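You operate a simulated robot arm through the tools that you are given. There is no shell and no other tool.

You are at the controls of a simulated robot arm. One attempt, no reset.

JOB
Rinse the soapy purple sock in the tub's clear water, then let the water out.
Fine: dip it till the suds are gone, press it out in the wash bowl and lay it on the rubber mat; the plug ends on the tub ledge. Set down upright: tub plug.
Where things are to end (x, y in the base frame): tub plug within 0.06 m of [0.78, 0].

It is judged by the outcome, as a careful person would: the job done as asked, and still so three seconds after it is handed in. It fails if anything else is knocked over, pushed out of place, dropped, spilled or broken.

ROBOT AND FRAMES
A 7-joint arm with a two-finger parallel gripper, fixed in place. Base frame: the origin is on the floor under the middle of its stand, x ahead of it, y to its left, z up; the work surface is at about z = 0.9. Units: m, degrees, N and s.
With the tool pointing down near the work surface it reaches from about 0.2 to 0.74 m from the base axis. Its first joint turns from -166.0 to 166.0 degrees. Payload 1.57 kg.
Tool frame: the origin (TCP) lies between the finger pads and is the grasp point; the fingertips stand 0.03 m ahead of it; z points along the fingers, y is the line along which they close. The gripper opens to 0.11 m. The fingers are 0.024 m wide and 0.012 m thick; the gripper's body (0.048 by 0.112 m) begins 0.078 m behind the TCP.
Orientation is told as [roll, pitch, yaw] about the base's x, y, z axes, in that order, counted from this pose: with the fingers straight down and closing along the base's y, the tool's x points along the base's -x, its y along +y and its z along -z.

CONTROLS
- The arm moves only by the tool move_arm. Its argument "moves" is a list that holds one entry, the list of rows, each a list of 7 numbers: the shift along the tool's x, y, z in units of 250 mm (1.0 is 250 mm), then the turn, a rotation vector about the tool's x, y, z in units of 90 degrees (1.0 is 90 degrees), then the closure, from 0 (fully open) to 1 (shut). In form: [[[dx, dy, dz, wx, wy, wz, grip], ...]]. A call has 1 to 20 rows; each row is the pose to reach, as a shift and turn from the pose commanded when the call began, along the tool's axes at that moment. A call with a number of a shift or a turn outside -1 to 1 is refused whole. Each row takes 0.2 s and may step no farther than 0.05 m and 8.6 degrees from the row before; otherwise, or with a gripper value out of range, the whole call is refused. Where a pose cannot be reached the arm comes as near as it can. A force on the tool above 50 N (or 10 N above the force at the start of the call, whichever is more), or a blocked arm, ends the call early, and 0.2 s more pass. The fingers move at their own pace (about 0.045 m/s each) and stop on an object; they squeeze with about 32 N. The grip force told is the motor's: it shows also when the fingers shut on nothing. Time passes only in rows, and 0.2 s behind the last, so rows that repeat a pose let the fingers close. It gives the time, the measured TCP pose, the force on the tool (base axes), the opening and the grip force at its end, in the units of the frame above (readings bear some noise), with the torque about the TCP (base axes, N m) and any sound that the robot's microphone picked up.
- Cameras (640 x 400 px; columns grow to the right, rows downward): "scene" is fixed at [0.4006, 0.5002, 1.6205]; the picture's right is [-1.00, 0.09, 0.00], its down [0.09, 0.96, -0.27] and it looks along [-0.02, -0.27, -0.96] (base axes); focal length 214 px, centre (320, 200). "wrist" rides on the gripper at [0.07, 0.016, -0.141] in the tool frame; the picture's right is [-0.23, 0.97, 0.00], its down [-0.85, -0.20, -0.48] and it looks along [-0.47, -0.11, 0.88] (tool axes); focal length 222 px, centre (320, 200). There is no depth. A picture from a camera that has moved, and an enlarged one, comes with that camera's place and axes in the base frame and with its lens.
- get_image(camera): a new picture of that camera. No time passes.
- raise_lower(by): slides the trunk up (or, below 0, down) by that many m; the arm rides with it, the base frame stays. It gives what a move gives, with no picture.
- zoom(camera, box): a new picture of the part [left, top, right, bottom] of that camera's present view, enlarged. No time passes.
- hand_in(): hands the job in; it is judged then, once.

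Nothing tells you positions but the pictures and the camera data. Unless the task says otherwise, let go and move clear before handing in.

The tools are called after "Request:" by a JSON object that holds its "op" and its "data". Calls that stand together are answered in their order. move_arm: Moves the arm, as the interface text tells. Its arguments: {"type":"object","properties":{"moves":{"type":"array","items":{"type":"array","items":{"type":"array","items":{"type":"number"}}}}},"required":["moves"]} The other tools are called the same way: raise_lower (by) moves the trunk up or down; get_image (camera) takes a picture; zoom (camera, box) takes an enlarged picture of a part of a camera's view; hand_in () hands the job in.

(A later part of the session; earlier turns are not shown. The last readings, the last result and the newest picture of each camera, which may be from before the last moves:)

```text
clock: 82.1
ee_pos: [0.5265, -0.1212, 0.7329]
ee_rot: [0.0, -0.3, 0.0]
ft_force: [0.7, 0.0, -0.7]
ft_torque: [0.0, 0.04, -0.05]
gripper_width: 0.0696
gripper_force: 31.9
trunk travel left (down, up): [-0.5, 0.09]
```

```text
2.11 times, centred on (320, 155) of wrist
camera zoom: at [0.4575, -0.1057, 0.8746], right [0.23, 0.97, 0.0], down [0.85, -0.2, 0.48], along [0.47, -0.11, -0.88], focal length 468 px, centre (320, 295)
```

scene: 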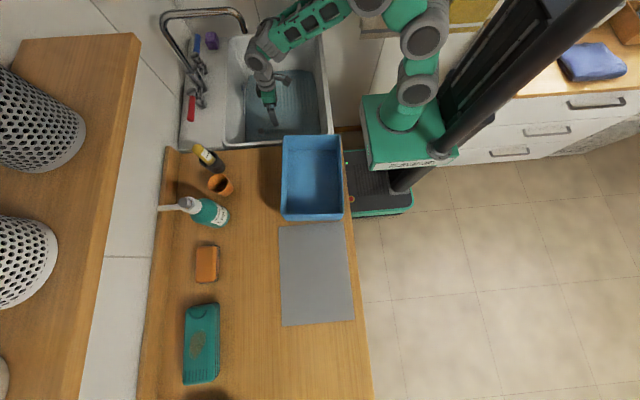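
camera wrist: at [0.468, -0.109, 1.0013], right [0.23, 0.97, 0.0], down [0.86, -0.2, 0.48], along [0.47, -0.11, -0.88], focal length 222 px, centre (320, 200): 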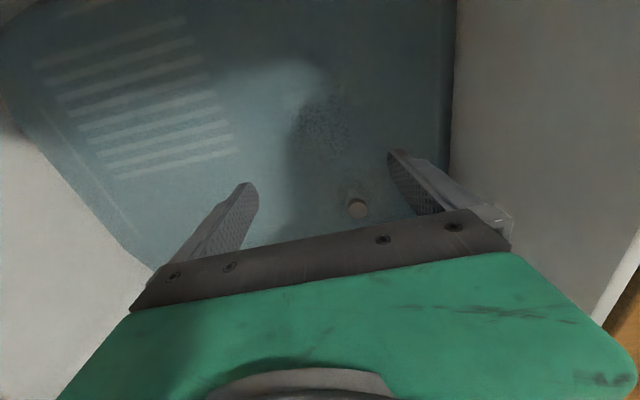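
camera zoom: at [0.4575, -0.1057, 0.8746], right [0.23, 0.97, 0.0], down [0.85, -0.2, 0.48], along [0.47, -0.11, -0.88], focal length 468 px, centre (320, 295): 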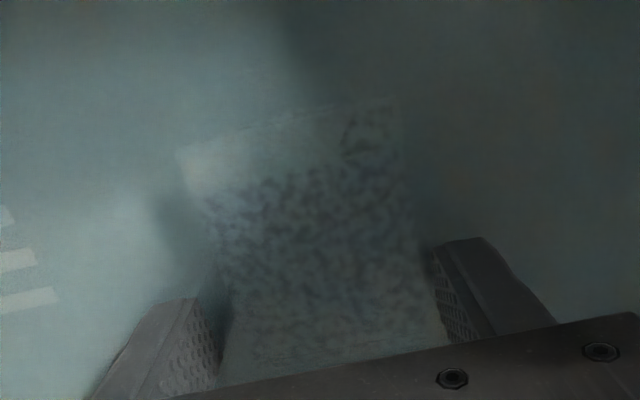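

Still speckled while under. I'll lift it out and check it in air.

Request:
{"op": "move_arm", "data": {"moves": [[[0, 0, -0.12, 0, 0, 0, 1], [0, 0, -0.24, 0, 0, 0, 1], [0, 0, -0.36, 0, 0, 0, 1], [0, 0, -0.48, 0, 0, 0, 1], [0, 0, -0.56, 0, 0, 0, 1], [0, 0, -0.56, 0, 0, 0, 1]]]}}

Request:
{"op": "zoom", "data": {"camera": "wrist", "box": [200, 60, 440, 250]}}

Request:
{"op": "zoom", "data": {"camera": "scene", "box": [220, 50, 340, 150]}}

```text
clock: 83.5
ee_pos: [0.525, -0.1219, 0.8724]
ee_rot: [0.0, -0.2, -0.1]
ft_force: [0.2, -0.1, -0.3]
ft_torque: [0.0, -0.01, -0.02]
gripper_width: 0.0696
gripper_force: 31.9
trunk travel left (down, up): [-0.5, 0.09]
```

```text
2.11 times, centred on (320, 155) of wrist
camera zoom: at [0.4564, -0.106, 1.0144], right [0.23, 0.97, 0.0], down [0.85, -0.2, 0.48], along [0.47, -0.11, -0.88], focal length 468 px, centre (320, 295)
```

zoom: 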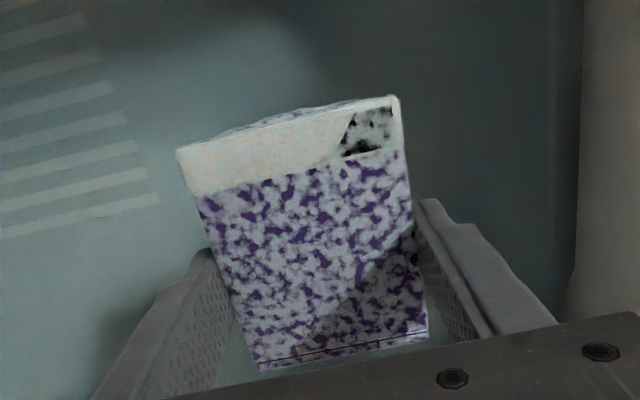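

```text
4.00 times, centred on (280, 100) of scene
camera zoom: at [0.4006, 0.5002, 1.6205], right [-1.0, 0.09, 0.0], down [0.09, 0.96, -0.27], along [-0.02, -0.27, -0.96], focal length 858 px, centre (480, 600)
```

zoom: 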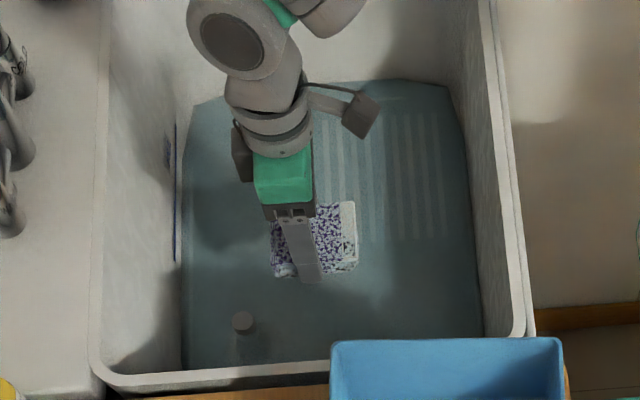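

No obvious change again. To tell small changes apart I'll take a close reference picture now, then compare after more rinsing.

Request:
{"op": "zoom", "data": {"camera": "wrist", "box": [265, 100, 365, 200]}}

Request:
{"op": "zoom", "data": {"camera": "wrist", "box": [295, 150, 335, 190]}}

```text
4.00 times, centred on (315, 150) of wrist
camera zoom: at [0.4564, -0.106, 1.0144], right [0.23, 0.97, 0.0], down [0.85, -0.2, 0.48], along [0.47, -0.11, -0.88], focal length 888 px, centre (340, 400)
```

zoom: 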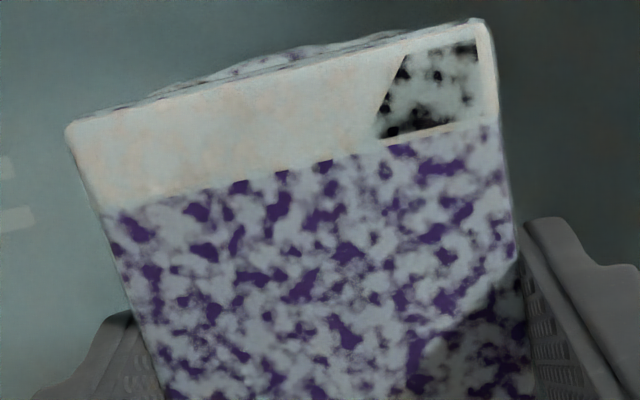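

```text
10.00 times, centred on (315, 170) of wrist
camera zoom: at [0.4564, -0.106, 1.0144], right [0.23, 0.97, 0.0], down [0.85, -0.2, 0.48], along [0.47, -0.11, -0.88], focal length 2221 px, centre (370, 500)
```

zoom: 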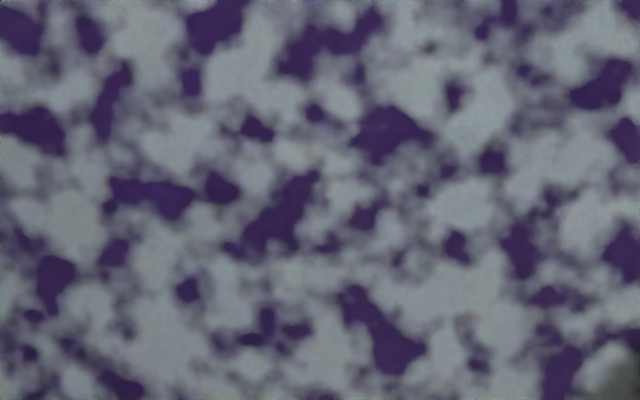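

The reference shows roughly 70% suds cover. Next I'll dip and swish with wider strokes under water, away from the plug, for a couple of seconds and then lift.

Request:
{"op": "move_arm", "data": {"moves": [[[0, 0, 0.14, 0, 0, 0, 1], [0, 0, 0.28, 0, 0, 0, 1], [0, 0, 0.42, 0, 0, 0, 1], [0, 0, 0.54, 0, 0, 0, 1], [0.1, 0, 0.54, 0, 0, 0, 1], [0.2, 0, 0.54, 0, 0, 0, 1], [0.2, -0.1, 0.54, 0, 0, 0, 1], [0.2, -0.2, 0.54, 0, 0, 0, 1], [0.1, -0.2, 0.54, 0, 0, 0, 1], [0.1, -0.1, 0.54, 0, 0, 0, 1], [0.2, -0.1, 0.54, 0, 0, 0, 1], [0.2, -0.2, 0.54, 0, 0, 0, 1], [0.1, -0.2, 0.54, 0, 0, 0, 1], [0.1, -0.1, 0.54, 0, 0, 0, 1], [0.05, -0.05, 0.54, 0, 0, 0, 1], [0, 0, 0.42, 0, 0, 0, 1], [0, 0, 0.28, 0, 0, 0, 1], [0, 0, 0.14, 0, 0, 0, 1], [0, 0, 0, 0, 0, 0, 1], [0, 0, 0, 0, 0, 0, 1]]]}}

Request:
{"op": "zoom", "data": {"camera": "wrist", "box": [265, 100, 365, 200]}}

Request:
{"op": "zoom", "data": {"camera": "wrist", "box": [295, 150, 335, 190]}}

```text
clock: 87.7
ee_pos: [0.5226, -0.1236, 0.8739]
ee_rot: [0.0, -0.3, 0.0]
ft_force: [-0.7, 0.4, 0.1]
ft_torque: [0.0, -0.03, 0.01]
gripper_width: 0.0695
gripper_force: 31.8
trunk travel left (down, up): [-0.5, 0.09]
```

```text
4.00 times, centred on (315, 150) of wrist
camera zoom: at [0.4544, -0.1074, 1.0148], right [0.23, 0.97, 0.0], down [0.85, -0.2, 0.48], along [0.47, -0.11, -0.88], focal length 888 px, centre (340, 400)
```

zoom: 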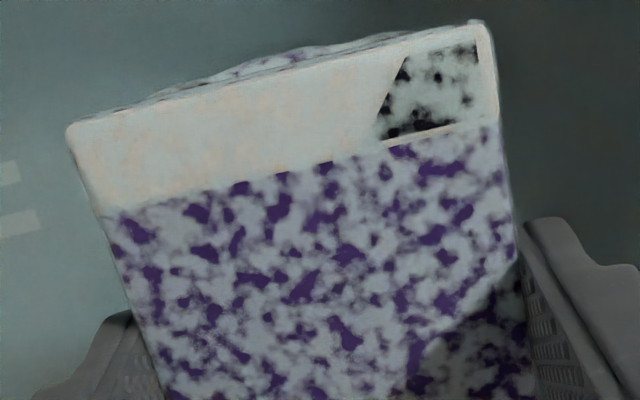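

```text
10.00 times, centred on (315, 170) of wrist
camera zoom: at [0.4544, -0.1074, 1.0148], right [0.23, 0.97, 0.0], down [0.85, -0.2, 0.48], along [0.47, -0.11, -0.88], focal length 2221 px, centre (370, 500)
```

zoom: 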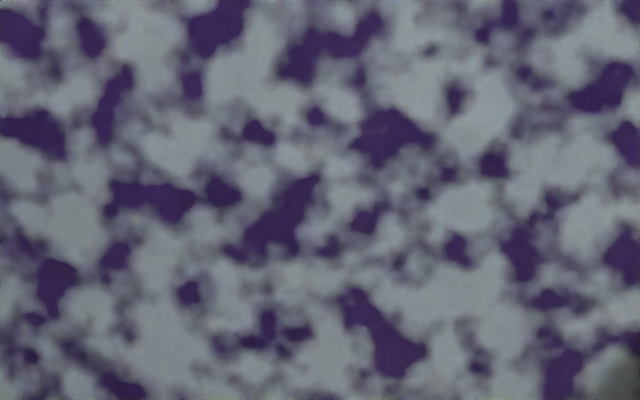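

The pattern is identical to the reference, so the suds go in steps and not gradually. The only step so far came when the sock reached the very bottom from fully out, so I'll try a flat dip all the way to light floor contact.

Request:
{"op": "move_arm", "data": {"moves": [[[0, 0, 0.14, 0, 0, 0, 1], [0, 0, 0.28, 0, 0, 0, 1], [0, 0, 0.42, 0, 0, 0, 1], [0, 0, 0.52, 0, 0, 0, 1], [0, 0, 0.56, 0, 0, 0, 1], [0, 0, 0.572, 0, 0, 0, 1], [0, 0, 0.58, 0, 0, 0, 1], [0, 0, 0.584, 0, 0, 0, 1], [0, 0, 0.584, 0, 0, 0, 1], [0, 0, 0.584, 0, 0, 0, 1], [0, 0, 0.584, 0, 0, 0, 1], [0, 0, 0.584, 0, 0, 0, 1]]]}}

Request:
{"op": "zoom", "data": {"camera": "wrist", "box": [200, 60, 440, 250]}}

```text
clock: 90.3
ee_pos: [0.5252, -0.1233, 0.7305]
ee_rot: [-0.1, -0.6, -0.1]
ft_force: [-5.0, 0.1, 34.6]
ft_torque: [0.11, 0.31, 0.02]
gripper_width: 0.0691
gripper_force: 32.1
trunk travel left (down, up): [-0.5, 0.09]
```

```text
2.11 times, centred on (320, 155) of wrist
camera zoom: at [0.4558, -0.1067, 0.8713], right [0.23, 0.97, 0.0], down [0.85, -0.2, 0.49], along [0.47, -0.11, -0.87], focal length 468 px, centre (320, 295)
```

zoom: 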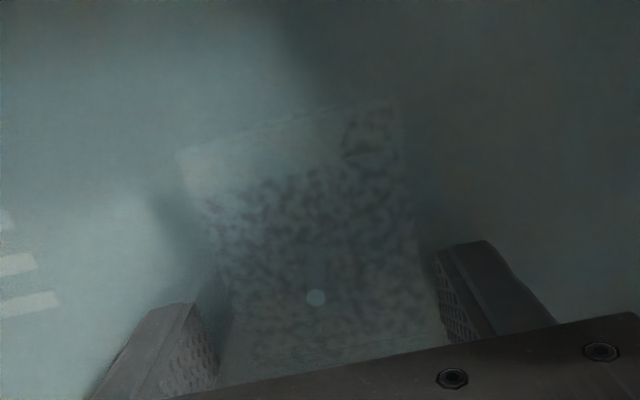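

Pressing against the floor shows a light dot that could be a bubble. I'll ease off, lift out, and check the pattern.

Request:
{"op": "move_arm", "data": {"moves": [[[0, 0, -0.02, 0, 0, 0, 1], [0, 0, -0.14, 0, 0, 0, 1], [0, 0, -0.28, 0, 0, 0, 1], [0, 0, -0.42, 0, 0, 0, 1], [0, 0, -0.54, 0, 0, 0, 1], [0, 0, -0.584, 0, 0, 0, 1], [0, 0, -0.584, 0, 0, 0, 1]]]}}

Request:
{"op": "zoom", "data": {"camera": "wrist", "box": [200, 60, 440, 250]}}

Request:
{"op": "zoom", "data": {"camera": "wrist", "box": [295, 150, 335, 190]}}

```text
clock: 91.9
ee_pos: [0.5239, -0.1219, 0.8756]
ee_rot: [0.0, -0.2, 0.0]
ft_force: [0.3, -1.0, -0.4]
ft_torque: [0.0, -0.04, -0.02]
gripper_width: 0.0696
gripper_force: 32.0
trunk travel left (down, up): [-0.5, 0.09]
```

```text
2.11 times, centred on (320, 155) of wrist
camera zoom: at [0.4556, -0.1065, 1.0166], right [0.23, 0.97, 0.0], down [0.85, -0.2, 0.48], along [0.47, -0.11, -0.88], focal length 468 px, centre (320, 295)
```

zoom: 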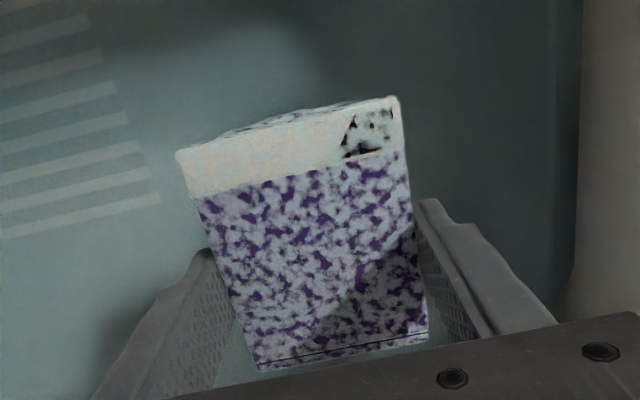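

```text
10.00 times, centred on (315, 170) of wrist
camera zoom: at [0.4556, -0.1065, 1.0166], right [0.23, 0.97, 0.0], down [0.85, -0.2, 0.48], along [0.47, -0.11, -0.88], focal length 2221 px, centre (370, 500)
```

zoom: 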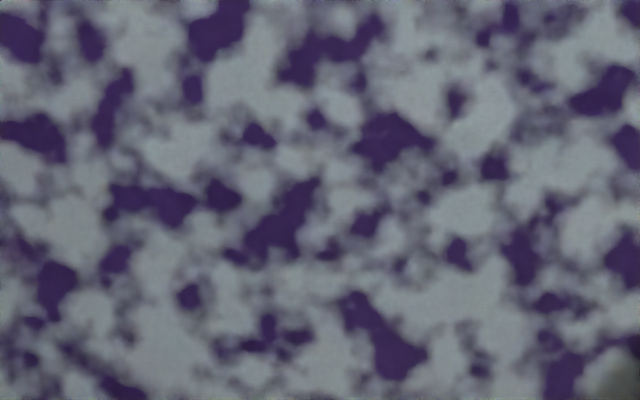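

No change from that either. In real rinsing you press the soapy water out and dip again, so I'll carry the sock to the wash bowl, press it out there, and come back to dip. First I'll lift high and start moving over.

Request:
{"op": "move_arm", "data": {"moves": [[[0, 0, -0.12, 0, 0, 0, 1], [0, 0, -0.24, 0, 0, 0, 1], [0, 0, -0.36, 0, 0, 0, 1], [0, 0, -0.48, 0, 0, 0, 1], [0, 0, -0.6, 0, 0, 0, 1], [0, 0, -0.64, 0, 0, 0, 1], [0, 0, -0.64, 0, 0, 0, 1], [0.04, 0.12, -0.64, 0, 0, 0, 1], [0.08, 0.24, -0.64, 0, 0, 0, 1], [0.12, 0.36, -0.64, 0, 0, 0, 1], [0.16, 0.48, -0.64, 0, 0, 0, 1], [0.2, 0.6, -0.64, 0, 0, 0, 1], [0.24, 0.72, -0.64, 0, 0, 0, 1], [0.28, 0.84, -0.64, 0, 0, 0, 1], [0.32, 0.96, -0.64, 0, 0, 0, 1], [0.32, 1.0, -0.64, 0, 0, 0, 1], [0.32, 1.0, -0.64, 0, 0, 0, 1]]]}}

Request:
{"op": "get_image", "data": {"camera": "wrist"}}

Request:
{"op": "get_image", "data": {"camera": "scene"}}

```text
clock: 95.5
ee_pos: [0.4435, 0.1298, 1.0338]
ee_rot: [-0.1, -0.3, 0.0]
ft_force: [0.5, -0.9, -0.5]
ft_torque: [0.02, 0.03, -0.02]
gripper_width: 0.0694
gripper_force: 32.2
trunk travel left (down, up): [-0.5, 0.09]
```

```text
taken
camera wrist: at [0.3757, 0.1447, 1.1747], right [0.23, 0.97, 0.0], down [0.85, -0.2, 0.48], along [0.47, -0.11, -0.88], focal length 222 px, centre (320, 200)
```

wrist: 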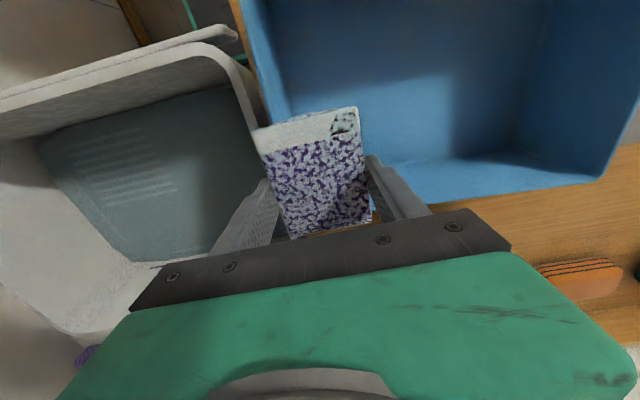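

```text
taken
```

scene: 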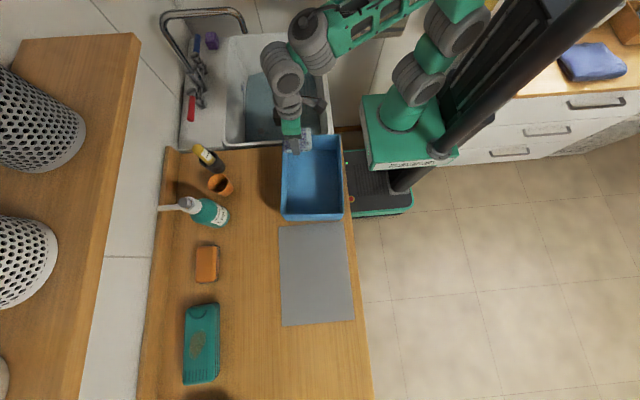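

The bowl is right below, centred near (0.413, 0.24). I'll centre over it and lower.

Request:
{"op": "move_arm", "data": {"moves": [[[0.04, 0.12, 0, 0, 0, 0, 1], [0.08, 0.24, 0, 0, 0, 0, 1], [0.12, 0.36, 0, 0, 0, 0, 1], [0.12, 0.44, 0, 0, 0, 0, 1], [0.12, 0.44, 0.1, 0, 0, 0, 1], [0.12, 0.44, 0.2, 0, 0, 0, 1], [0.12, 0.44, 0.3, 0, 0, 0, 1], [0.12, 0.44, 0.34, 0, 0, 0, 1], [0.12, 0.44, 0.34, 0, 0, 0, 1]]]}}

Request:
{"op": "get_image", "data": {"camera": "wrist"}}

Request:
{"op": "zoom", "data": {"camera": "scene", "box": [250, 110, 380, 240]}}

```text
clock: 97.5
ee_pos: [0.4144, 0.2367, 0.9463]
ee_rot: [0.0, -0.3, 0.0]
ft_force: [-0.4, 0.2, -1.3]
ft_torque: [-0.01, -0.02, -0.03]
gripper_width: 0.0693
gripper_force: 32.4
trunk travel left (down, up): [-0.5, 0.09]
```

```text
taken
camera wrist: at [0.3455, 0.253, 1.0878], right [0.23, 0.97, 0.0], down [0.85, -0.2, 0.48], along [0.47, -0.11, -0.88], focal length 222 px, centre (320, 200)
```

wrist: 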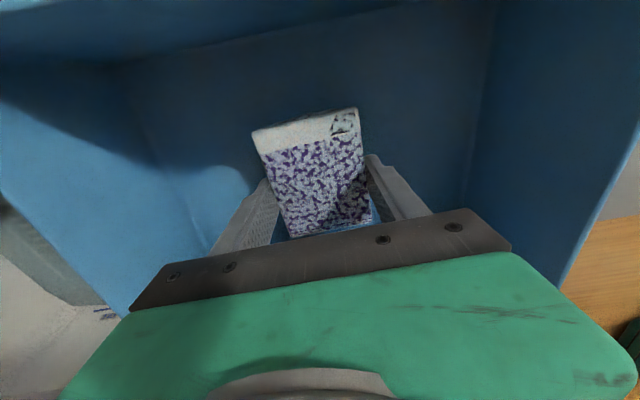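

```text
3.08 times, centred on (315, 175) of scene
camera zoom: at [0.4006, 0.5002, 1.6205], right [-1.0, 0.09, 0.0], down [0.09, 0.96, -0.27], along [-0.02, -0.27, -0.96], focal length 660 px, centre (335, 277)
```

zoom: 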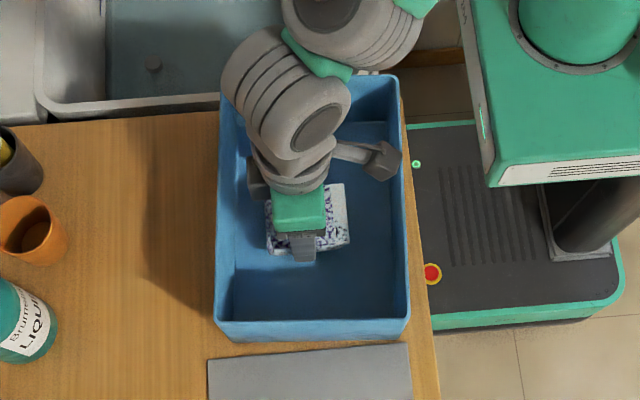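

The sock is inside the bowl just above its floor. I'll lower gently until it touches.

Request:
{"op": "move_arm", "data": {"moves": [[[0, 0, 0.016, 0, 0, 0, 1], [0, 0, 0.032, 0, 0, 0, 1], [0, 0, 0.044, 0, 0, 0, 1], [0, 0, 0.044, 0, 0, 0, 1]]]}}

```text
clock: 98.5
ee_pos: [0.4136, 0.2366, 0.9357]
ee_rot: [-0.1, -0.2, 0.0]
ft_force: [-0.7, 0.3, -0.4]
ft_torque: [-0.03, 0.01, 0.0]
gripper_width: 0.0693
gripper_force: 32.1
trunk travel left (down, up): [-0.5, 0.09]
```

Request:
{"op": "move_arm", "data": {"moves": [[[0, 0, 0.008, 0, 0, 0, 1], [0, 0, 0.016, 0, 0, 0, 1], [0, 0, 0.02, 0, 0, 0, 1], [0, 0, 0.02, 0, 0, 0, 1]]]}}

Request:
{"op": "zoom", "data": {"camera": "wrist", "box": [200, 60, 440, 250]}}

```text
clock: 99.5
ee_pos: [0.4127, 0.2388, 0.9349]
ee_rot: [0.1, -0.5, 0.0]
ft_force: [-1.5, -3.1, 22.8]
ft_torque: [-0.63, -0.08, -0.14]
gripper_width: 0.0694
gripper_force: 31.9
trunk travel left (down, up): [-0.5, 0.09]
```

```text
2.11 times, centred on (320, 155) of wrist
camera zoom: at [0.3443, 0.2535, 1.0753], right [0.23, 0.97, 0.0], down [0.85, -0.2, 0.49], along [0.47, -0.11, -0.87], focal length 468 px, centre (320, 295)
```

zoom: 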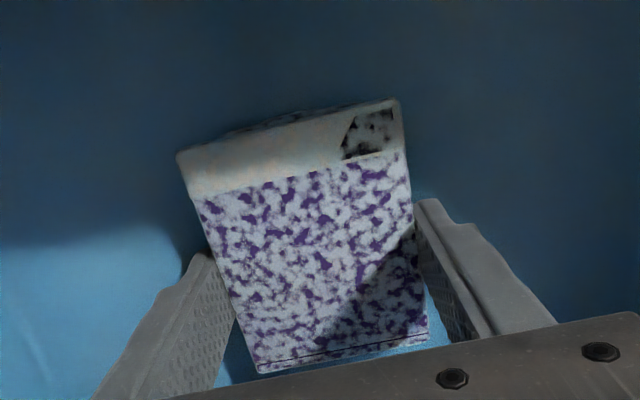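

Contact at about 23 N. I'll press a little more and hold for over a second.

Request:
{"op": "move_arm", "data": {"moves": [[[0, 0, 0.006, 0, 0, 0, 1], [0, 0, 0.006, 0, 0, 0, 1], [0, 0, 0.006, 0, 0, 0, 1], [0, 0, 0.006, 0, 0, 0, 1], [0, 0, 0.006, 0, 0, 0, 1], [0, 0, 0.006, 0, 0, 0, 1], [0, 0, 0.006, 0, 0, 0, 1]]]}}

Request:
{"op": "zoom", "data": {"camera": "wrist", "box": [200, 60, 440, 250]}}

```text
clock: 101.1
ee_pos: [0.4131, 0.2373, 0.9335]
ee_rot: [0.2, -0.6, 0.0]
ft_force: [3.4, -3.3, 47.3]
ft_torque: [-0.83, 0.13, 0.08]
gripper_width: 0.0693
gripper_force: 32.6
trunk travel left (down, up): [-0.5, 0.09]
```

```text
2.11 times, centred on (320, 155) of wrist
camera zoom: at [0.3441, 0.2535, 1.0747], right [0.23, 0.97, 0.01], down [0.85, -0.2, 0.49], along [0.47, -0.11, -0.87], focal length 468 px, centre (320, 295)
```

zoom: 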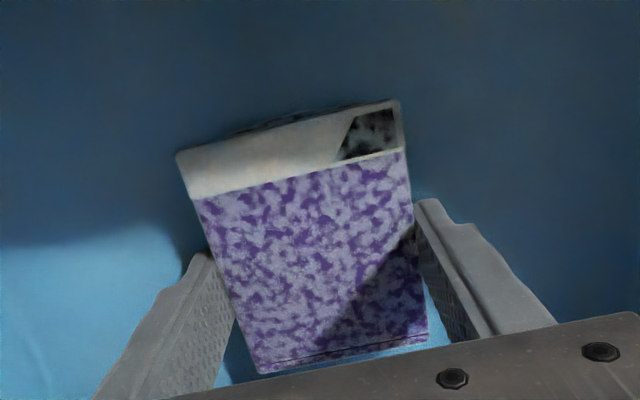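

That changed it: after about 47 N of pressing, the sock looks paler and less sudsy. So the cycle is dip, press, dip, and I'll lift and go back to the tub for another dip.

Request:
{"op": "move_arm", "data": {"moves": [[[0, 0, -0.03, 0, 0, 0, 1], [0, 0, -0.14, 0, 0, 0, 1], [0, 0, -0.26, 0, 0, 0, 1], [0, 0, -0.38, 0, 0, 0, 1], [0, 0, -0.42, 0, 0, 0, 1], [-0.03, -0.12, -0.42, 0, 0, 0, 1], [-0.07, -0.24, -0.42, 0, 0, 0, 1], [-0.11, -0.36, -0.42, 0, 0, 0, 1], [-0.15, -0.48, -0.42, 0, 0, 0, 1], [-0.19, -0.6, -0.42, 0, 0, 0, 1], [-0.23, -0.72, -0.42, 0, 0, 0, 1], [-0.27, -0.84, -0.42, 0, 0, 0, 1], [-0.31, -0.96, -0.42, 0, 0, 0, 1], [-0.32, -1.0, -0.42, 0, 0, 0, 1], [-0.32, -1.0, -0.42, 0, 0, 0, 1]]]}}

Request:
{"op": "zoom", "data": {"camera": "wrist", "box": [200, 60, 440, 250]}}

Request:
{"op": "zoom", "data": {"camera": "scene", "box": [180, 40, 380, 240]}}

```text
clock: 104.3
ee_pos: [0.4936, -0.0144, 1.0359]
ee_rot: [0.1, -0.4, 0.0]
ft_force: [0.1, 0.1, 0.4]
ft_torque: [-0.03, 0.0, -0.01]
gripper_width: 0.0691
gripper_force: 32.0
trunk travel left (down, up): [-0.5, 0.09]
```

```text
2.11 times, centred on (320, 155) of wrist
camera zoom: at [0.4251, 0.0019, 1.1765], right [0.23, 0.97, 0.0], down [0.85, -0.2, 0.48], along [0.47, -0.11, -0.88], focal length 468 px, centre (320, 295)
```

zoom: 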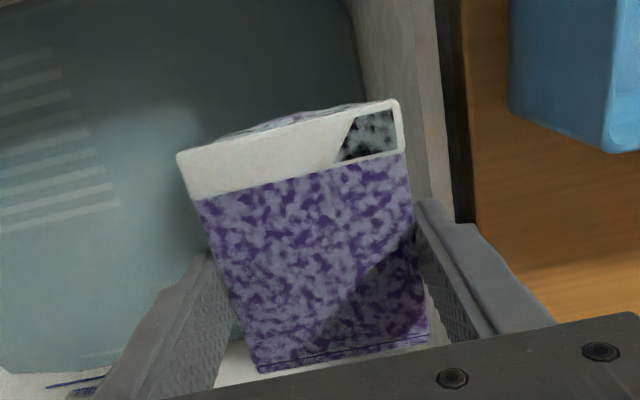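

```text
2.00 times, centred on (280, 140) of scene
camera zoom: at [0.4006, 0.5002, 1.6205], right [-1.0, 0.09, 0.0], down [0.09, 0.96, -0.27], along [-0.02, -0.27, -0.96], focal length 429 px, centre (400, 320)
```

zoom: 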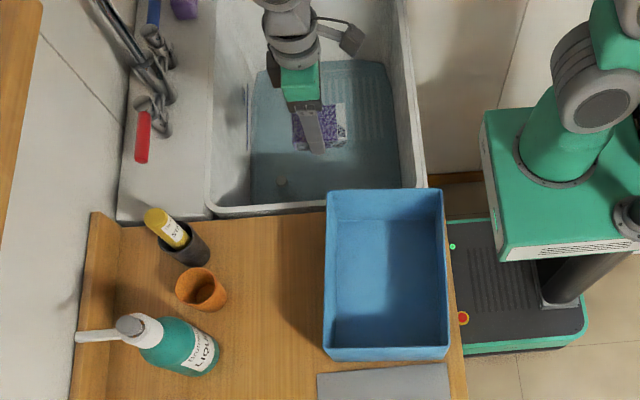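

It's clearly more purple now. I'll move back over the dipping spot and start lowering.

Request:
{"op": "move_arm", "data": {"moves": [[[-0.04, -0.12, 0, 0, 0, 0, 1], [-0.08, -0.24, 0, 0, 0, 0, 1], [-0.12, -0.36, 0, 0, 0, 0, 1], [-0.12, -0.44, 0, 0, 0, 0, 1], [-0.12, -0.44, 0.14, 0, 0, 0, 1], [-0.12, -0.44, 0.28, 0, 0, 0, 1], [-0.12, -0.44, 0.42, 0, 0, 0, 1], [-0.12, -0.44, 0.56, 0, 0, 0, 1], [-0.12, -0.44, 0.7, 0, 0, 0, 1], [-0.12, -0.44, 0.8, 0, 0, 0, 1], [-0.12, -0.44, 0.8, 0, 0, 0, 1]]]}}

```text
clock: 106.7
ee_pos: [0.5241, -0.1235, 0.8369]
ee_rot: [0.0, -0.3, 0.0]
ft_force: [0.4, -0.8, -0.5]
ft_torque: [-0.06, -0.01, -0.01]
gripper_width: 0.0693
gripper_force: 31.8
trunk travel left (down, up): [-0.5, 0.09]
```

Now a full flat dip with a hold, then lift out and look.

Request:
{"op": "move_arm", "data": {"moves": [[[0, 0, 0.12, 0, 0, 0, 1], [0, 0, 0.24, 0, 0, 0, 1], [0, 0, 0.34, 0, 0, 0, 1], [0, 0, 0.4, 0, 0, 0, 1], [0, 0, 0.4, 0, 0, 0, 1], [0, 0, 0.4, 0, 0, 0, 1], [0, 0, 0.4, 0, 0, 0, 1], [0, 0, 0.4, 0, 0, 0, 1], [0, 0, 0.4, 0, 0, 0, 1], [0, 0, 0.4, 0, 0, 0, 1], [0, 0, 0.3, 0, 0, 0, 1], [0, 0, 0.18, 0, 0, 0, 1], [0, 0, 0.06, 0, 0, 0, 1], [0, 0, -0.06, 0, 0, 0, 1], [0, 0, -0.16, 0, 0, 0, 1], [0, 0, -0.16, 0, 0, 0, 1]]]}}

Request:
{"op": "zoom", "data": {"camera": "wrist", "box": [200, 60, 440, 250]}}

```text
clock: 110.1
ee_pos: [0.5241, -0.1227, 0.8778]
ee_rot: [0.0, -0.2, 0.0]
ft_force: [-0.1, 0.4, -0.8]
ft_torque: [-0.02, -0.02, -0.02]
gripper_width: 0.0693
gripper_force: 32.0
trunk travel left (down, up): [-0.5, 0.09]
```

```text
2.11 times, centred on (320, 155) of wrist
camera zoom: at [0.4555, -0.1073, 1.0179], right [0.23, 0.97, 0.0], down [0.85, -0.2, 0.48], along [0.47, -0.11, -0.88], focal length 468 px, centre (320, 295)
```

zoom: 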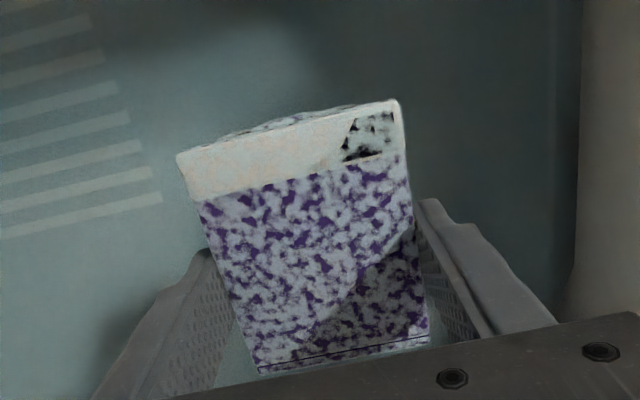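

After the dip it looks wet and speckled again. I'll compare at high zoom with the earlier reference.

Request:
{"op": "zoom", "data": {"camera": "wrist", "box": [295, 150, 335, 190]}}

Request:
{"op": "zoom", "data": {"camera": "wrist", "box": [265, 100, 365, 200]}}

Request:
{"op": "zoom", "data": {"camera": "scene", "box": [220, 50, 340, 150]}}

```text
10.00 times, centred on (315, 170) of wrist
camera zoom: at [0.4555, -0.1073, 1.0179], right [0.23, 0.97, 0.0], down [0.85, -0.2, 0.48], along [0.47, -0.11, -0.88], focal length 2221 px, centre (370, 500)
```

zoom: 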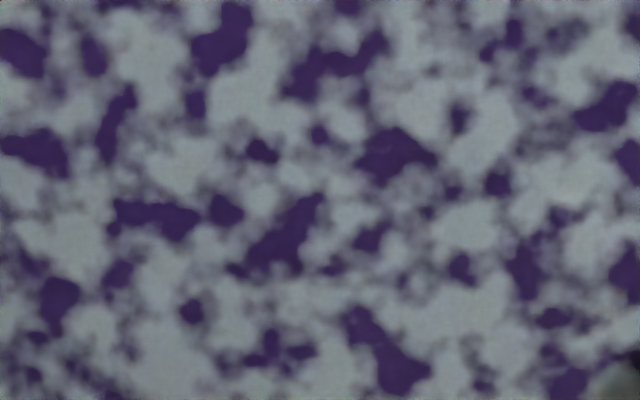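

```text
4.00 times, centred on (315, 150) of wrist
camera zoom: at [0.4555, -0.1073, 1.0179], right [0.23, 0.97, 0.0], down [0.85, -0.2, 0.48], along [0.47, -0.11, -0.88], focal length 888 px, centre (340, 400)
```

zoom: 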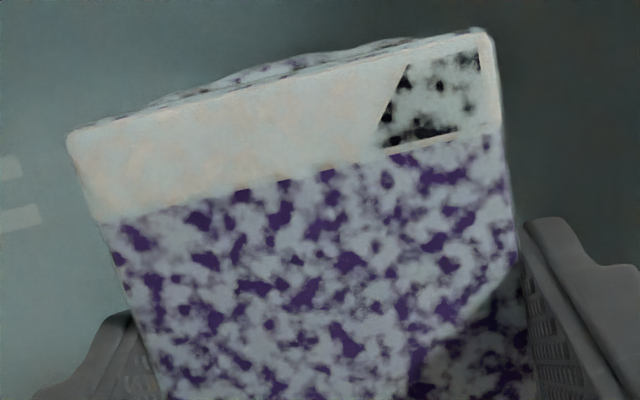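

```text
4.00 times, centred on (280, 100) of scene
camera zoom: at [0.4006, 0.5002, 1.6205], right [-1.0, 0.09, 0.0], down [0.09, 0.96, -0.27], along [-0.02, -0.27, -0.96], focal length 858 px, centre (480, 600)
```

zoom: 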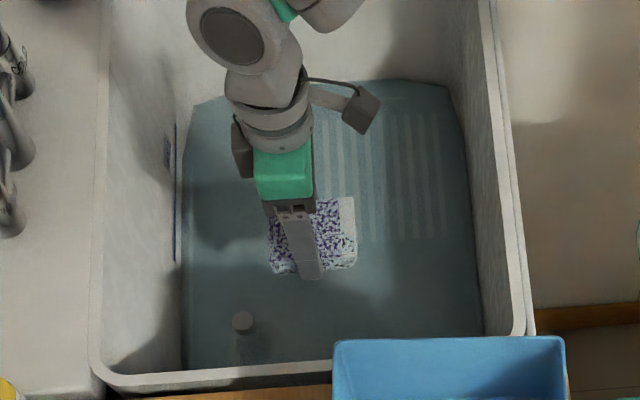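

It's identical to the reference, so the speckle may partly be a wet look that pressing removes. Before going back I'll check that the bowl hasn't shifted, using the same zoom box as earlier.

Request:
{"op": "zoom", "data": {"camera": "scene", "box": [220, 60, 350, 230]}}

Request:
{"op": "get_image", "data": {"camera": "scene"}}

```text
2.35 times, centred on (285, 145) of scene
camera zoom: at [0.4006, 0.5002, 1.6205], right [-1.0, 0.09, 0.0], down [0.09, 0.96, -0.27], along [-0.02, -0.27, -0.96], focal length 505 px, centre (402, 329)
```

zoom: 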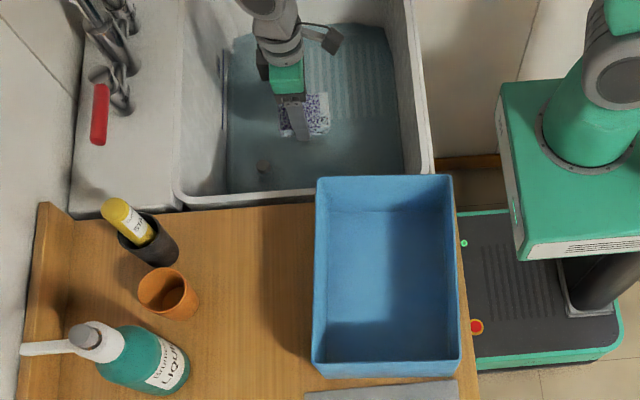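

```text
taken
```

scene: 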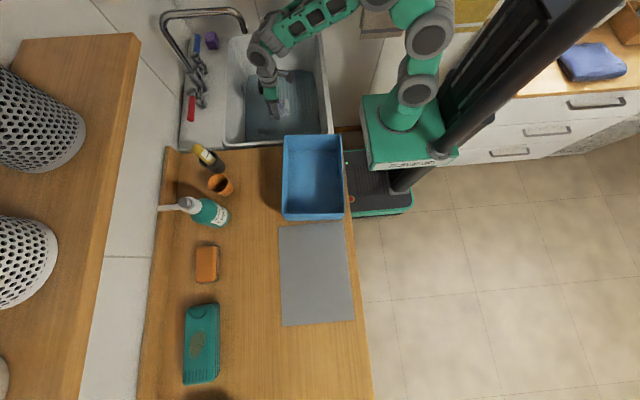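

The bowl has moved at most 2–3 mm, which is fine. I'll carry the sock back to the bowl and press longer, to see whether the speckle clears fully.

Request:
{"op": "move_arm", "data": {"moves": [[[0, 0, -0.14, 0, 0, 0, 1], [0, 0, -0.28, 0, 0, 0, 1], [0, 0, -0.42, 0, 0, 0, 1], [0, 0, -0.56, 0, 0, 0, 1], [0, 0, -0.64, 0, 0, 0, 1], [0, 0, -0.64, 0, 0, 0, 1], [0.04, 0.14, -0.64, 0, 0, 0, 1], [0.08, 0.28, -0.64, 0, 0, 0, 1], [0.12, 0.42, -0.64, 0, 0, 0, 1], [0.16, 0.56, -0.64, 0, 0, 0, 1], [0.2, 0.7, -0.64, 0, 0, 0, 1], [0.24, 0.84, -0.64, 0, 0, 0, 1], [0.28, 0.98, -0.64, 0, 0, 0, 1], [0.3, 1.0, -0.64, 0, 0, 0, 1], [0.3, 1.0, -0.64, 0, 0, 0, 1]]]}}

Request:
{"op": "move_arm", "data": {"moves": [[[0.04, 0.12, 0, 0, 0, 0, 1], [0.08, 0.24, 0, 0, 0, 0, 1], [0.12, 0.36, 0, 0, 0, 0, 1], [0.14, 0.44, 0, 0, 0, 0, 1], [0.14, 0.44, 0.12, 0, 0, 0, 1], [0.14, 0.44, 0.24, 0, 0, 0, 1], [0.14, 0.44, 0.34, 0, 0, 0, 1], [0.14, 0.44, 0.38, 0, 0, 0, 1], [0.14, 0.44, 0.38, 0, 0, 0, 1]]]}}

```text
clock: 113.3
ee_pos: [0.4486, 0.1262, 1.0361]
ee_rot: [-0.1, -0.2, 0.0]
ft_force: [0.4, -0.3, -1.2]
ft_torque: [0.03, 0.01, 0.03]
gripper_width: 0.0692
gripper_force: 32.0
trunk travel left (down, up): [-0.5, 0.09]
```

```text
clock: 115.3
ee_pos: [0.414, 0.2388, 0.9404]
ee_rot: [0.0, -0.2, 0.0]
ft_force: [-0.4, 0.1, -0.6]
ft_torque: [-0.02, -0.02, -0.03]
gripper_width: 0.0692
gripper_force: 32.0
trunk travel left (down, up): [-0.5, 0.09]
```

I'll press in steps, checking the force each time.

Request:
{"op": "move_arm", "data": {"moves": [[[0, 0, 0.016, 0, 0, 0, 1], [0, 0, 0.026, 0, 0, 0, 1], [0, 0, 0.034, 0, 0, 0, 1], [0, 0, 0.034, 0, 0, 0, 1]]]}}

Request:
{"op": "zoom", "data": {"camera": "wrist", "box": [200, 60, 440, 250]}}

```text
clock: 116.3
ee_pos: [0.4148, 0.2383, 0.9343]
ee_rot: [0.2, -0.4, 0.0]
ft_force: [-3.4, -3.4, 17.8]
ft_torque: [-0.5, 0.32, 0.11]
gripper_width: 0.0694
gripper_force: 31.9
trunk travel left (down, up): [-0.5, 0.09]
```

```text
2.11 times, centred on (320, 155) of wrist
camera zoom: at [0.3454, 0.2536, 1.0749], right [0.23, 0.97, 0.0], down [0.85, -0.2, 0.48], along [0.47, -0.11, -0.87], focal length 468 px, centre (320, 295)
```

zoom: 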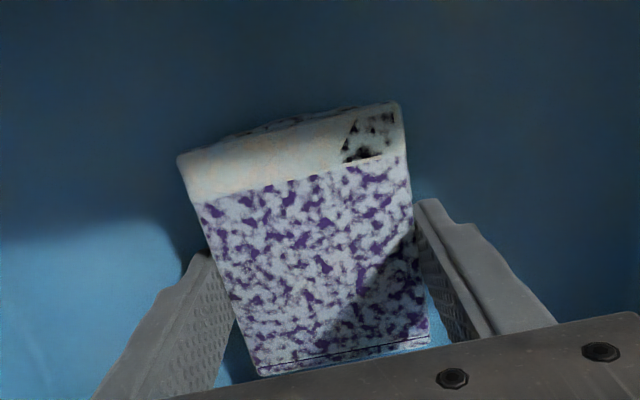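

At 18 N there is no change. I'll increase to about 35 N and hold.

Request:
{"op": "move_arm", "data": {"moves": [[[0, 0, 0.006, 0, 0, 0, 1], [0, 0, 0.009, 0, 0, 0, 1], [0, 0, 0.009, 0, 0, 0, 1], [0, 0, 0.009, 0, 0, 0, 1], [0, 0, 0.009, 0, 0, 0, 1], [0, 0, 0.009, 0, 0, 0, 1]]]}}

Request:
{"op": "zoom", "data": {"camera": "wrist", "box": [200, 60, 440, 250]}}

```text
clock: 117.4
ee_pos: [0.4158, 0.2384, 0.9338]
ee_rot: [0.3, -0.8, 0.0]
ft_force: [-3.5, -3.1, 18.2]
ft_torque: [-0.79, 0.49, -0.15]
gripper_width: 0.069
gripper_force: 32.0
trunk travel left (down, up): [-0.5, 0.09]
stopped in row 5: the force on the tool passed its limit at 51 N (the readings are from after the stop); the commanded pose is now the measured one
```

```text
2.11 times, centred on (320, 155) of wrist
camera zoom: at [0.3461, 0.2541, 1.0747], right [0.23, 0.97, 0.01], down [0.85, -0.2, 0.49], along [0.48, -0.1, -0.87], focal length 468 px, centre (320, 295)
```

zoom: 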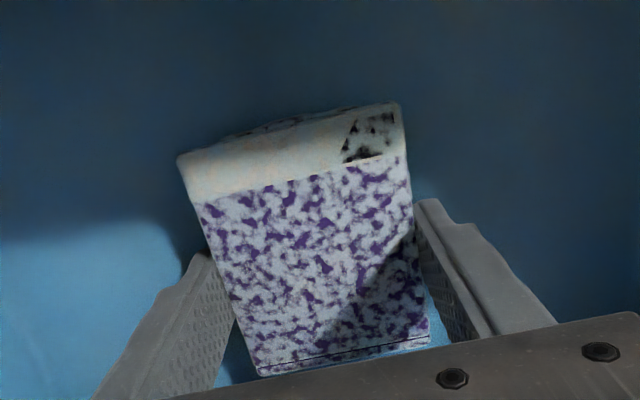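

The limit tripped before the hold finished. I'll press slightly less hard and hold longer, as on the first press.

Request:
{"op": "move_arm", "data": {"moves": [[[0, 0, 0.004, 0, 0, 0, 1], [0, 0, 0.004, 0, 0, 0, 1], [0, 0, 0.004, 0, 0, 0, 1], [0, 0, 0.004, 0, 0, 0, 1], [0, 0, 0.004, 0, 0, 0, 1], [0, 0, 0.004, 0, 0, 0, 1], [0, 0, 0.004, 0, 0, 0, 1], [0, 0, 0.004, 0, 0, 0, 1]]]}}

Request:
{"op": "zoom", "data": {"camera": "wrist", "box": [200, 60, 440, 250]}}

```text
clock: 119.2
ee_pos: [0.4159, 0.2389, 0.9334]
ee_rot: [0.3, -0.9, 0.0]
ft_force: [1.9, -1.4, 50.1]
ft_torque: [-1.97, 0.7, 0.09]
gripper_width: 0.0688
gripper_force: 32.0
trunk travel left (down, up): [-0.5, 0.09]
```

```text
2.11 times, centred on (320, 155) of wrist
camera zoom: at [0.3458, 0.254, 1.0744], right [0.23, 0.97, 0.01], down [0.85, -0.2, 0.49], along [0.48, -0.1, -0.87], focal length 468 px, centre (320, 295)
```

zoom: 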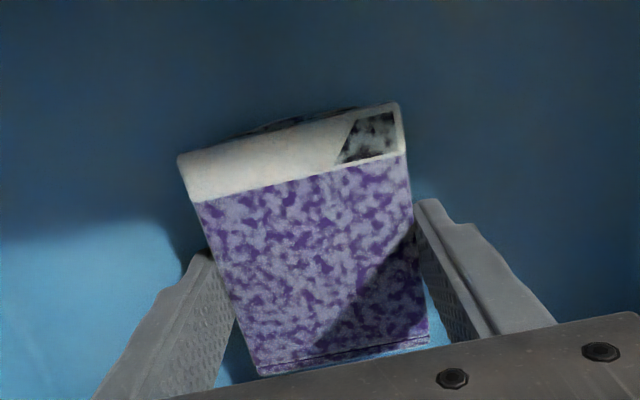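

It went to the paler state again. I'll ease off a hair and keep pressing for two more seconds to see if it progresses further.

Request:
{"op": "move_arm", "data": {"moves": [[[0, 0, -0.003, 0, 0, 0, 1], [0, 0, -0.003, 0, 0, 0, 1], [0, 0, -0.003, 0, 0, 0, 1], [0, 0, -0.003, 0, 0, 0, 1], [0, 0, -0.003, 0, 0, 0, 1], [0, 0, -0.003, 0, 0, 0, 1], [0, 0, -0.003, 0, 0, 0, 1], [0, 0, -0.003, 0, 0, 0, 1], [0, 0, -0.003, 0, 0, 0, 1], [0, 0, -0.003, 0, 0, 0, 1]]]}}

Request:
{"op": "zoom", "data": {"camera": "wrist", "box": [200, 60, 440, 250]}}

Request:
{"op": "zoom", "data": {"camera": "wrist", "box": [295, 150, 335, 190]}}

```text
clock: 121.4
ee_pos: [0.4157, 0.24, 0.9351]
ee_rot: [0.3, -0.8, 0.0]
ft_force: [2.9, -1.1, 42.2]
ft_torque: [-1.61, 0.35, 0.15]
gripper_width: 0.069
gripper_force: 31.4
trunk travel left (down, up): [-0.5, 0.09]
```

```text
2.11 times, centred on (320, 155) of wrist
camera zoom: at [0.346, 0.2542, 1.0745], right [0.23, 0.97, 0.01], down [0.85, -0.2, 0.49], along [0.48, -0.1, -0.87], focal length 468 px, centre (320, 295)
```

zoom: 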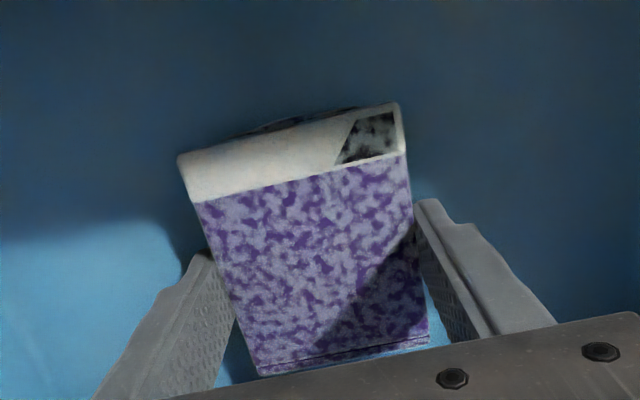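

```text
10.00 times, centred on (315, 170) of wrist
camera zoom: at [0.346, 0.2542, 1.0745], right [0.23, 0.97, 0.01], down [0.85, -0.2, 0.49], along [0.48, -0.1, -0.87], focal length 2221 px, centre (370, 500)
```

zoom: 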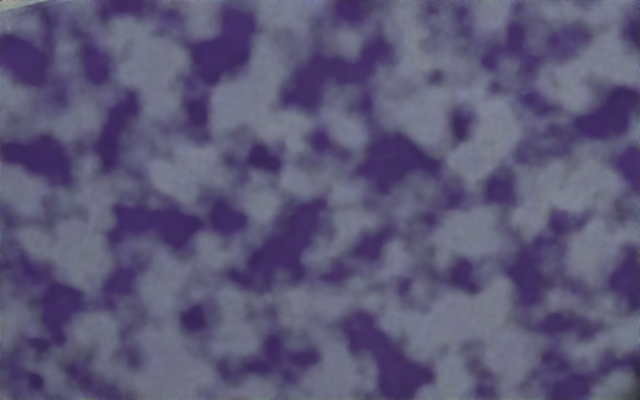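

Pressing makes it less wet, but the suds patches themselves stay the same shape. My last dip after pressing was short, so I'll go back and do a dip of five seconds or more.

Request:
{"op": "move_arm", "data": {"moves": [[[0, 0, -0.03, 0, 0, 0, 1], [0, 0, -0.14, 0, 0, 0, 1], [0, 0, -0.28, 0, 0, 0, 1], [0, 0, -0.4, 0, 0, 0, 1], [-0.03, -0.12, -0.42, 0, 0, 0, 1], [-0.07, -0.26, -0.42, 0, 0, 0, 1], [-0.11, -0.4, -0.42, 0, 0, 0, 1], [-0.15, -0.54, -0.42, 0, 0, 0, 1], [-0.19, -0.68, -0.42, 0, 0, 0, 1], [-0.23, -0.82, -0.42, 0, 0, 0, 1], [-0.27, -0.96, -0.42, 0, 0, 0, 1], [-0.3, -1.0, -0.42, 0, 0, 0, 1], [-0.3, -1.0, -0.42, 0, 0, 0, 1]]]}}

Request:
{"op": "move_arm", "data": {"moves": [[[-0.03, -0.13, 0, 0, 0, 0, 1], [-0.06, -0.26, 0, 0, 0, 0, 1], [-0.09, -0.39, 0, 0, 0, 0, 1], [-0.11, -0.46, 0, 0, 0, 0, 1], [-0.11, -0.46, 0.14, 0, 0, 0, 1], [-0.11, -0.46, 0.28, 0, 0, 0, 1], [-0.11, -0.46, 0.42, 0, 0, 0, 1], [-0.11, -0.46, 0.56, 0, 0, 0, 1], [-0.11, -0.46, 0.7, 0, 0, 0, 1], [-0.11, -0.46, 0.8, 0, 0, 0, 1], [-0.11, -0.46, 0.8, 0, 0, 0, 1]]]}}

```text
clock: 124.2
ee_pos: [0.4905, -0.0105, 1.0374]
ee_rot: [0.1, -0.7, 0.0]
ft_force: [-0.8, 0.8, -0.6]
ft_torque: [0.02, 0.01, -0.01]
gripper_width: 0.0693
gripper_force: 32.1
trunk travel left (down, up): [-0.5, 0.09]
```

```text
clock: 126.6
ee_pos: [0.5188, -0.1259, 0.8379]
ee_rot: [0.3, -0.6, 0.1]
ft_force: [0.9, -0.8, -0.2]
ft_torque: [-0.03, 0.02, 0.0]
gripper_width: 0.0692
gripper_force: 31.7
trunk travel left (down, up): [-0.5, 0.09]
```

Now dip and hold.

Request:
{"op": "move_arm", "data": {"moves": [[[0, 0, 0.12, 0, 0, 0, 1], [0, 0, 0.24, 0, 0, 0, 1], [0, 0, 0.34, 0, 0, 0, 1], [0, 0, 0.405, 0, 0, 0, 1], [0, 0, 0.405, 0, 0, 0, 1], [0, 0, 0.405, 0, 0, 0, 1], [0, 0, 0.405, 0, 0, 0, 1], [0, 0, 0.405, 0, 0, 0, 1], [0, 0, 0.405, 0, 0, 0, 1], [0, 0, 0.405, 0, 0, 0, 1], [0, 0, 0.405, 0, 0, 0, 1], [0, 0, 0.405, 0, 0, 0, 1], [0, 0, 0.405, 0, 0, 0, 1], [0, 0, 0.405, 0, 0, 0, 1], [0, 0, 0.405, 0, 0, 0, 1], [0, 0, 0.405, 0, 0, 0, 1], [0, 0, 0.405, 0, 0, 0, 1], [0, 0, 0.405, 0, 0, 0, 1], [0, 0, 0.405, 0, 0, 0, 1], [0, 0, 0.405, 0, 0, 0, 1]]]}}

Request:
{"op": "zoom", "data": {"camera": "wrist", "box": [200, 60, 440, 250]}}

```text
clock: 130.8
ee_pos: [0.52, -0.1263, 0.7356]
ee_rot: [0.1, -0.5, 0.1]
ft_force: [0.7, -0.2, -0.4]
ft_torque: [-0.01, 0.0, -0.01]
gripper_width: 0.0695
gripper_force: 32.0
trunk travel left (down, up): [-0.5, 0.09]
```

```text
2.11 times, centred on (320, 155) of wrist
camera zoom: at [0.4508, -0.11, 0.8763], right [0.23, 0.97, 0.0], down [0.85, -0.2, 0.49], along [0.47, -0.11, -0.87], focal length 468 px, centre (320, 295)
```

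zoom: 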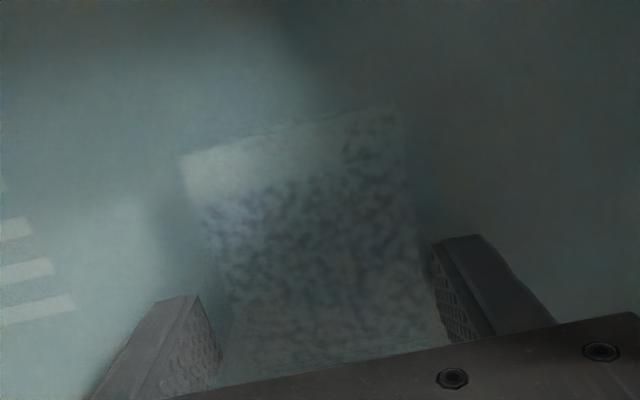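

Still speckled under water. Perhaps the water at this spot counts as already soapy, so I'll try clear water in another part of the tub. I'll lift, move to about (0.43, −0.32) away from the spout, and dip there.

Request:
{"op": "move_arm", "data": {"moves": [[[0, 0, -0.12, 0, 0, 0, 1], [0, 0, -0.24, 0, 0, 0, 1], [0, 0, -0.36, 0, 0, 0, 1], [0, 0, -0.48, 0, 0, 0, 1], [0.12, 0, -0.48, 0, 0, 0, 1], [0.24, 0, -0.48, 0, 0, 0, 1], [0.36, 0, -0.48, 0, 0, 0, 1], [0.36, -0.12, -0.48, 0, 0, 0, 1], [0.36, -0.24, -0.48, 0, 0, 0, 1], [0.36, -0.36, -0.48, 0, 0, 0, 1], [0.36, -0.48, -0.48, 0, 0, 0, 1], [0.36, -0.6, -0.48, 0, 0, 0, 1], [0.36, -0.72, -0.48, 0, 0, 0, 1], [0.36, -0.76, -0.48, 0, 0, 0, 1], [0.36, -0.76, -0.48, 0, 0, 0, 1]]]}}

Request:
{"op": "get_image", "data": {"camera": "wrist"}}

Request:
{"op": "get_image", "data": {"camera": "scene"}}

```text
clock: 134.0
ee_pos: [0.4282, -0.3162, 0.855]
ee_rot: [0.3, -0.4, 0.0]
ft_force: [-0.4, -0.1, -0.3]
ft_torque: [-0.02, -0.03, 0.03]
gripper_width: 0.0695
gripper_force: 32.3
trunk travel left (down, up): [-0.5, 0.09]
```

```text
taken
camera wrist: at [0.3585, -0.3, 0.9958], right [0.23, 0.97, 0.0], down [0.85, -0.2, 0.49], along [0.47, -0.11, -0.87], focal length 222 px, centre (320, 200)
```

wrist: 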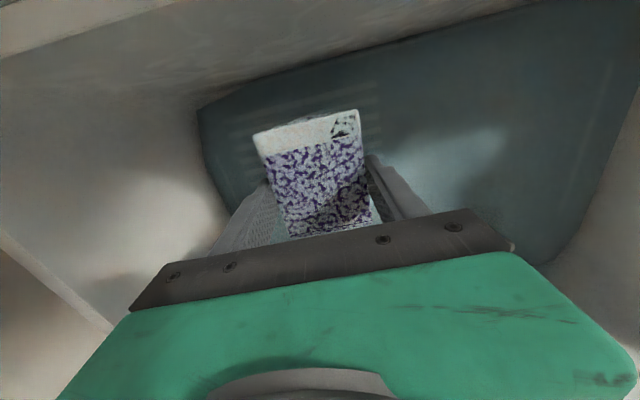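

```text
taken
```

scene: 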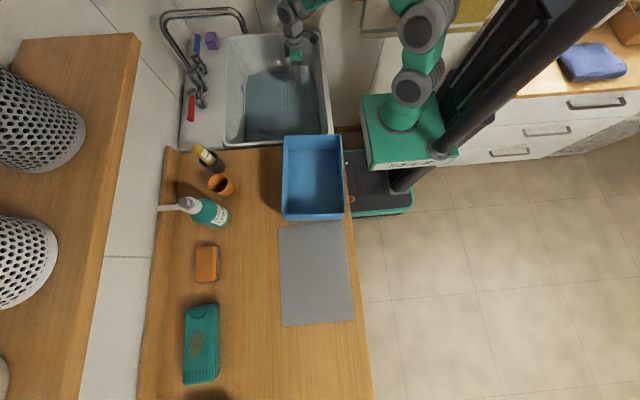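

The wrist camera would be close to the near wall here, so I'll shift +x to about 0.46 before dipping, then hold for a few seconds.

Request:
{"op": "move_arm", "data": {"moves": [[[-0.07, 0, 0, 0, 0, 0, 1], [-0.13, 0, 0, 0, 0, 0, 1], [-0.13, 0, 0.12, 0, 0, 0, 1], [-0.13, 0, 0.24, 0, 0, 0, 1], [-0.13, 0, 0.36, 0, 0, 0, 1], [-0.13, 0, 0.42, 0, 0, 0, 1], [-0.13, 0, 0.45, 0, 0, 0, 1], [-0.13, 0, 0.45, 0, 0, 0, 1], [-0.13, 0, 0.45, 0, 0, 0, 1], [-0.13, 0, 0.45, 0, 0, 0, 1], [-0.13, 0, 0.45, 0, 0, 0, 1], [-0.13, 0, 0.45, 0, 0, 0, 1], [-0.13, 0, 0.45, 0, 0, 0, 1], [-0.13, 0, 0.45, 0, 0, 0, 1], [-0.13, 0, 0.45, 0, 0, 0, 1], [-0.13, 0, 0.45, 0, 0, 0, 1], [-0.13, 0, 0.45, 0, 0, 0, 1], [-0.13, 0, 0.45, 0, 0, 0, 1], [-0.13, 0, 0.45, 0, 0, 0, 1]]]}}

Request:
{"op": "zoom", "data": {"camera": "wrist", "box": [200, 60, 440, 250]}}

```text
clock: 138.0
ee_pos: [0.4635, -0.314, 0.743]
ee_rot: [0.2, -0.5, 0.0]
ft_force: [-0.4, 0.0, -0.6]
ft_torque: [0.0, -0.01, 0.02]
gripper_width: 0.0697
gripper_force: 31.8
trunk travel left (down, up): [-0.5, 0.09]
```

```text
2.11 times, centred on (320, 155) of wrist
camera zoom: at [0.3936, -0.2996, 0.8829], right [0.23, 0.97, 0.0], down [0.85, -0.2, 0.49], along [0.47, -0.11, -0.87], focal length 468 px, centre (320, 295)
```

zoom: 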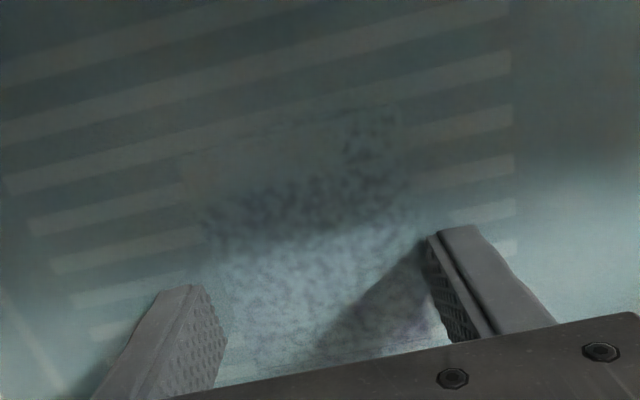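

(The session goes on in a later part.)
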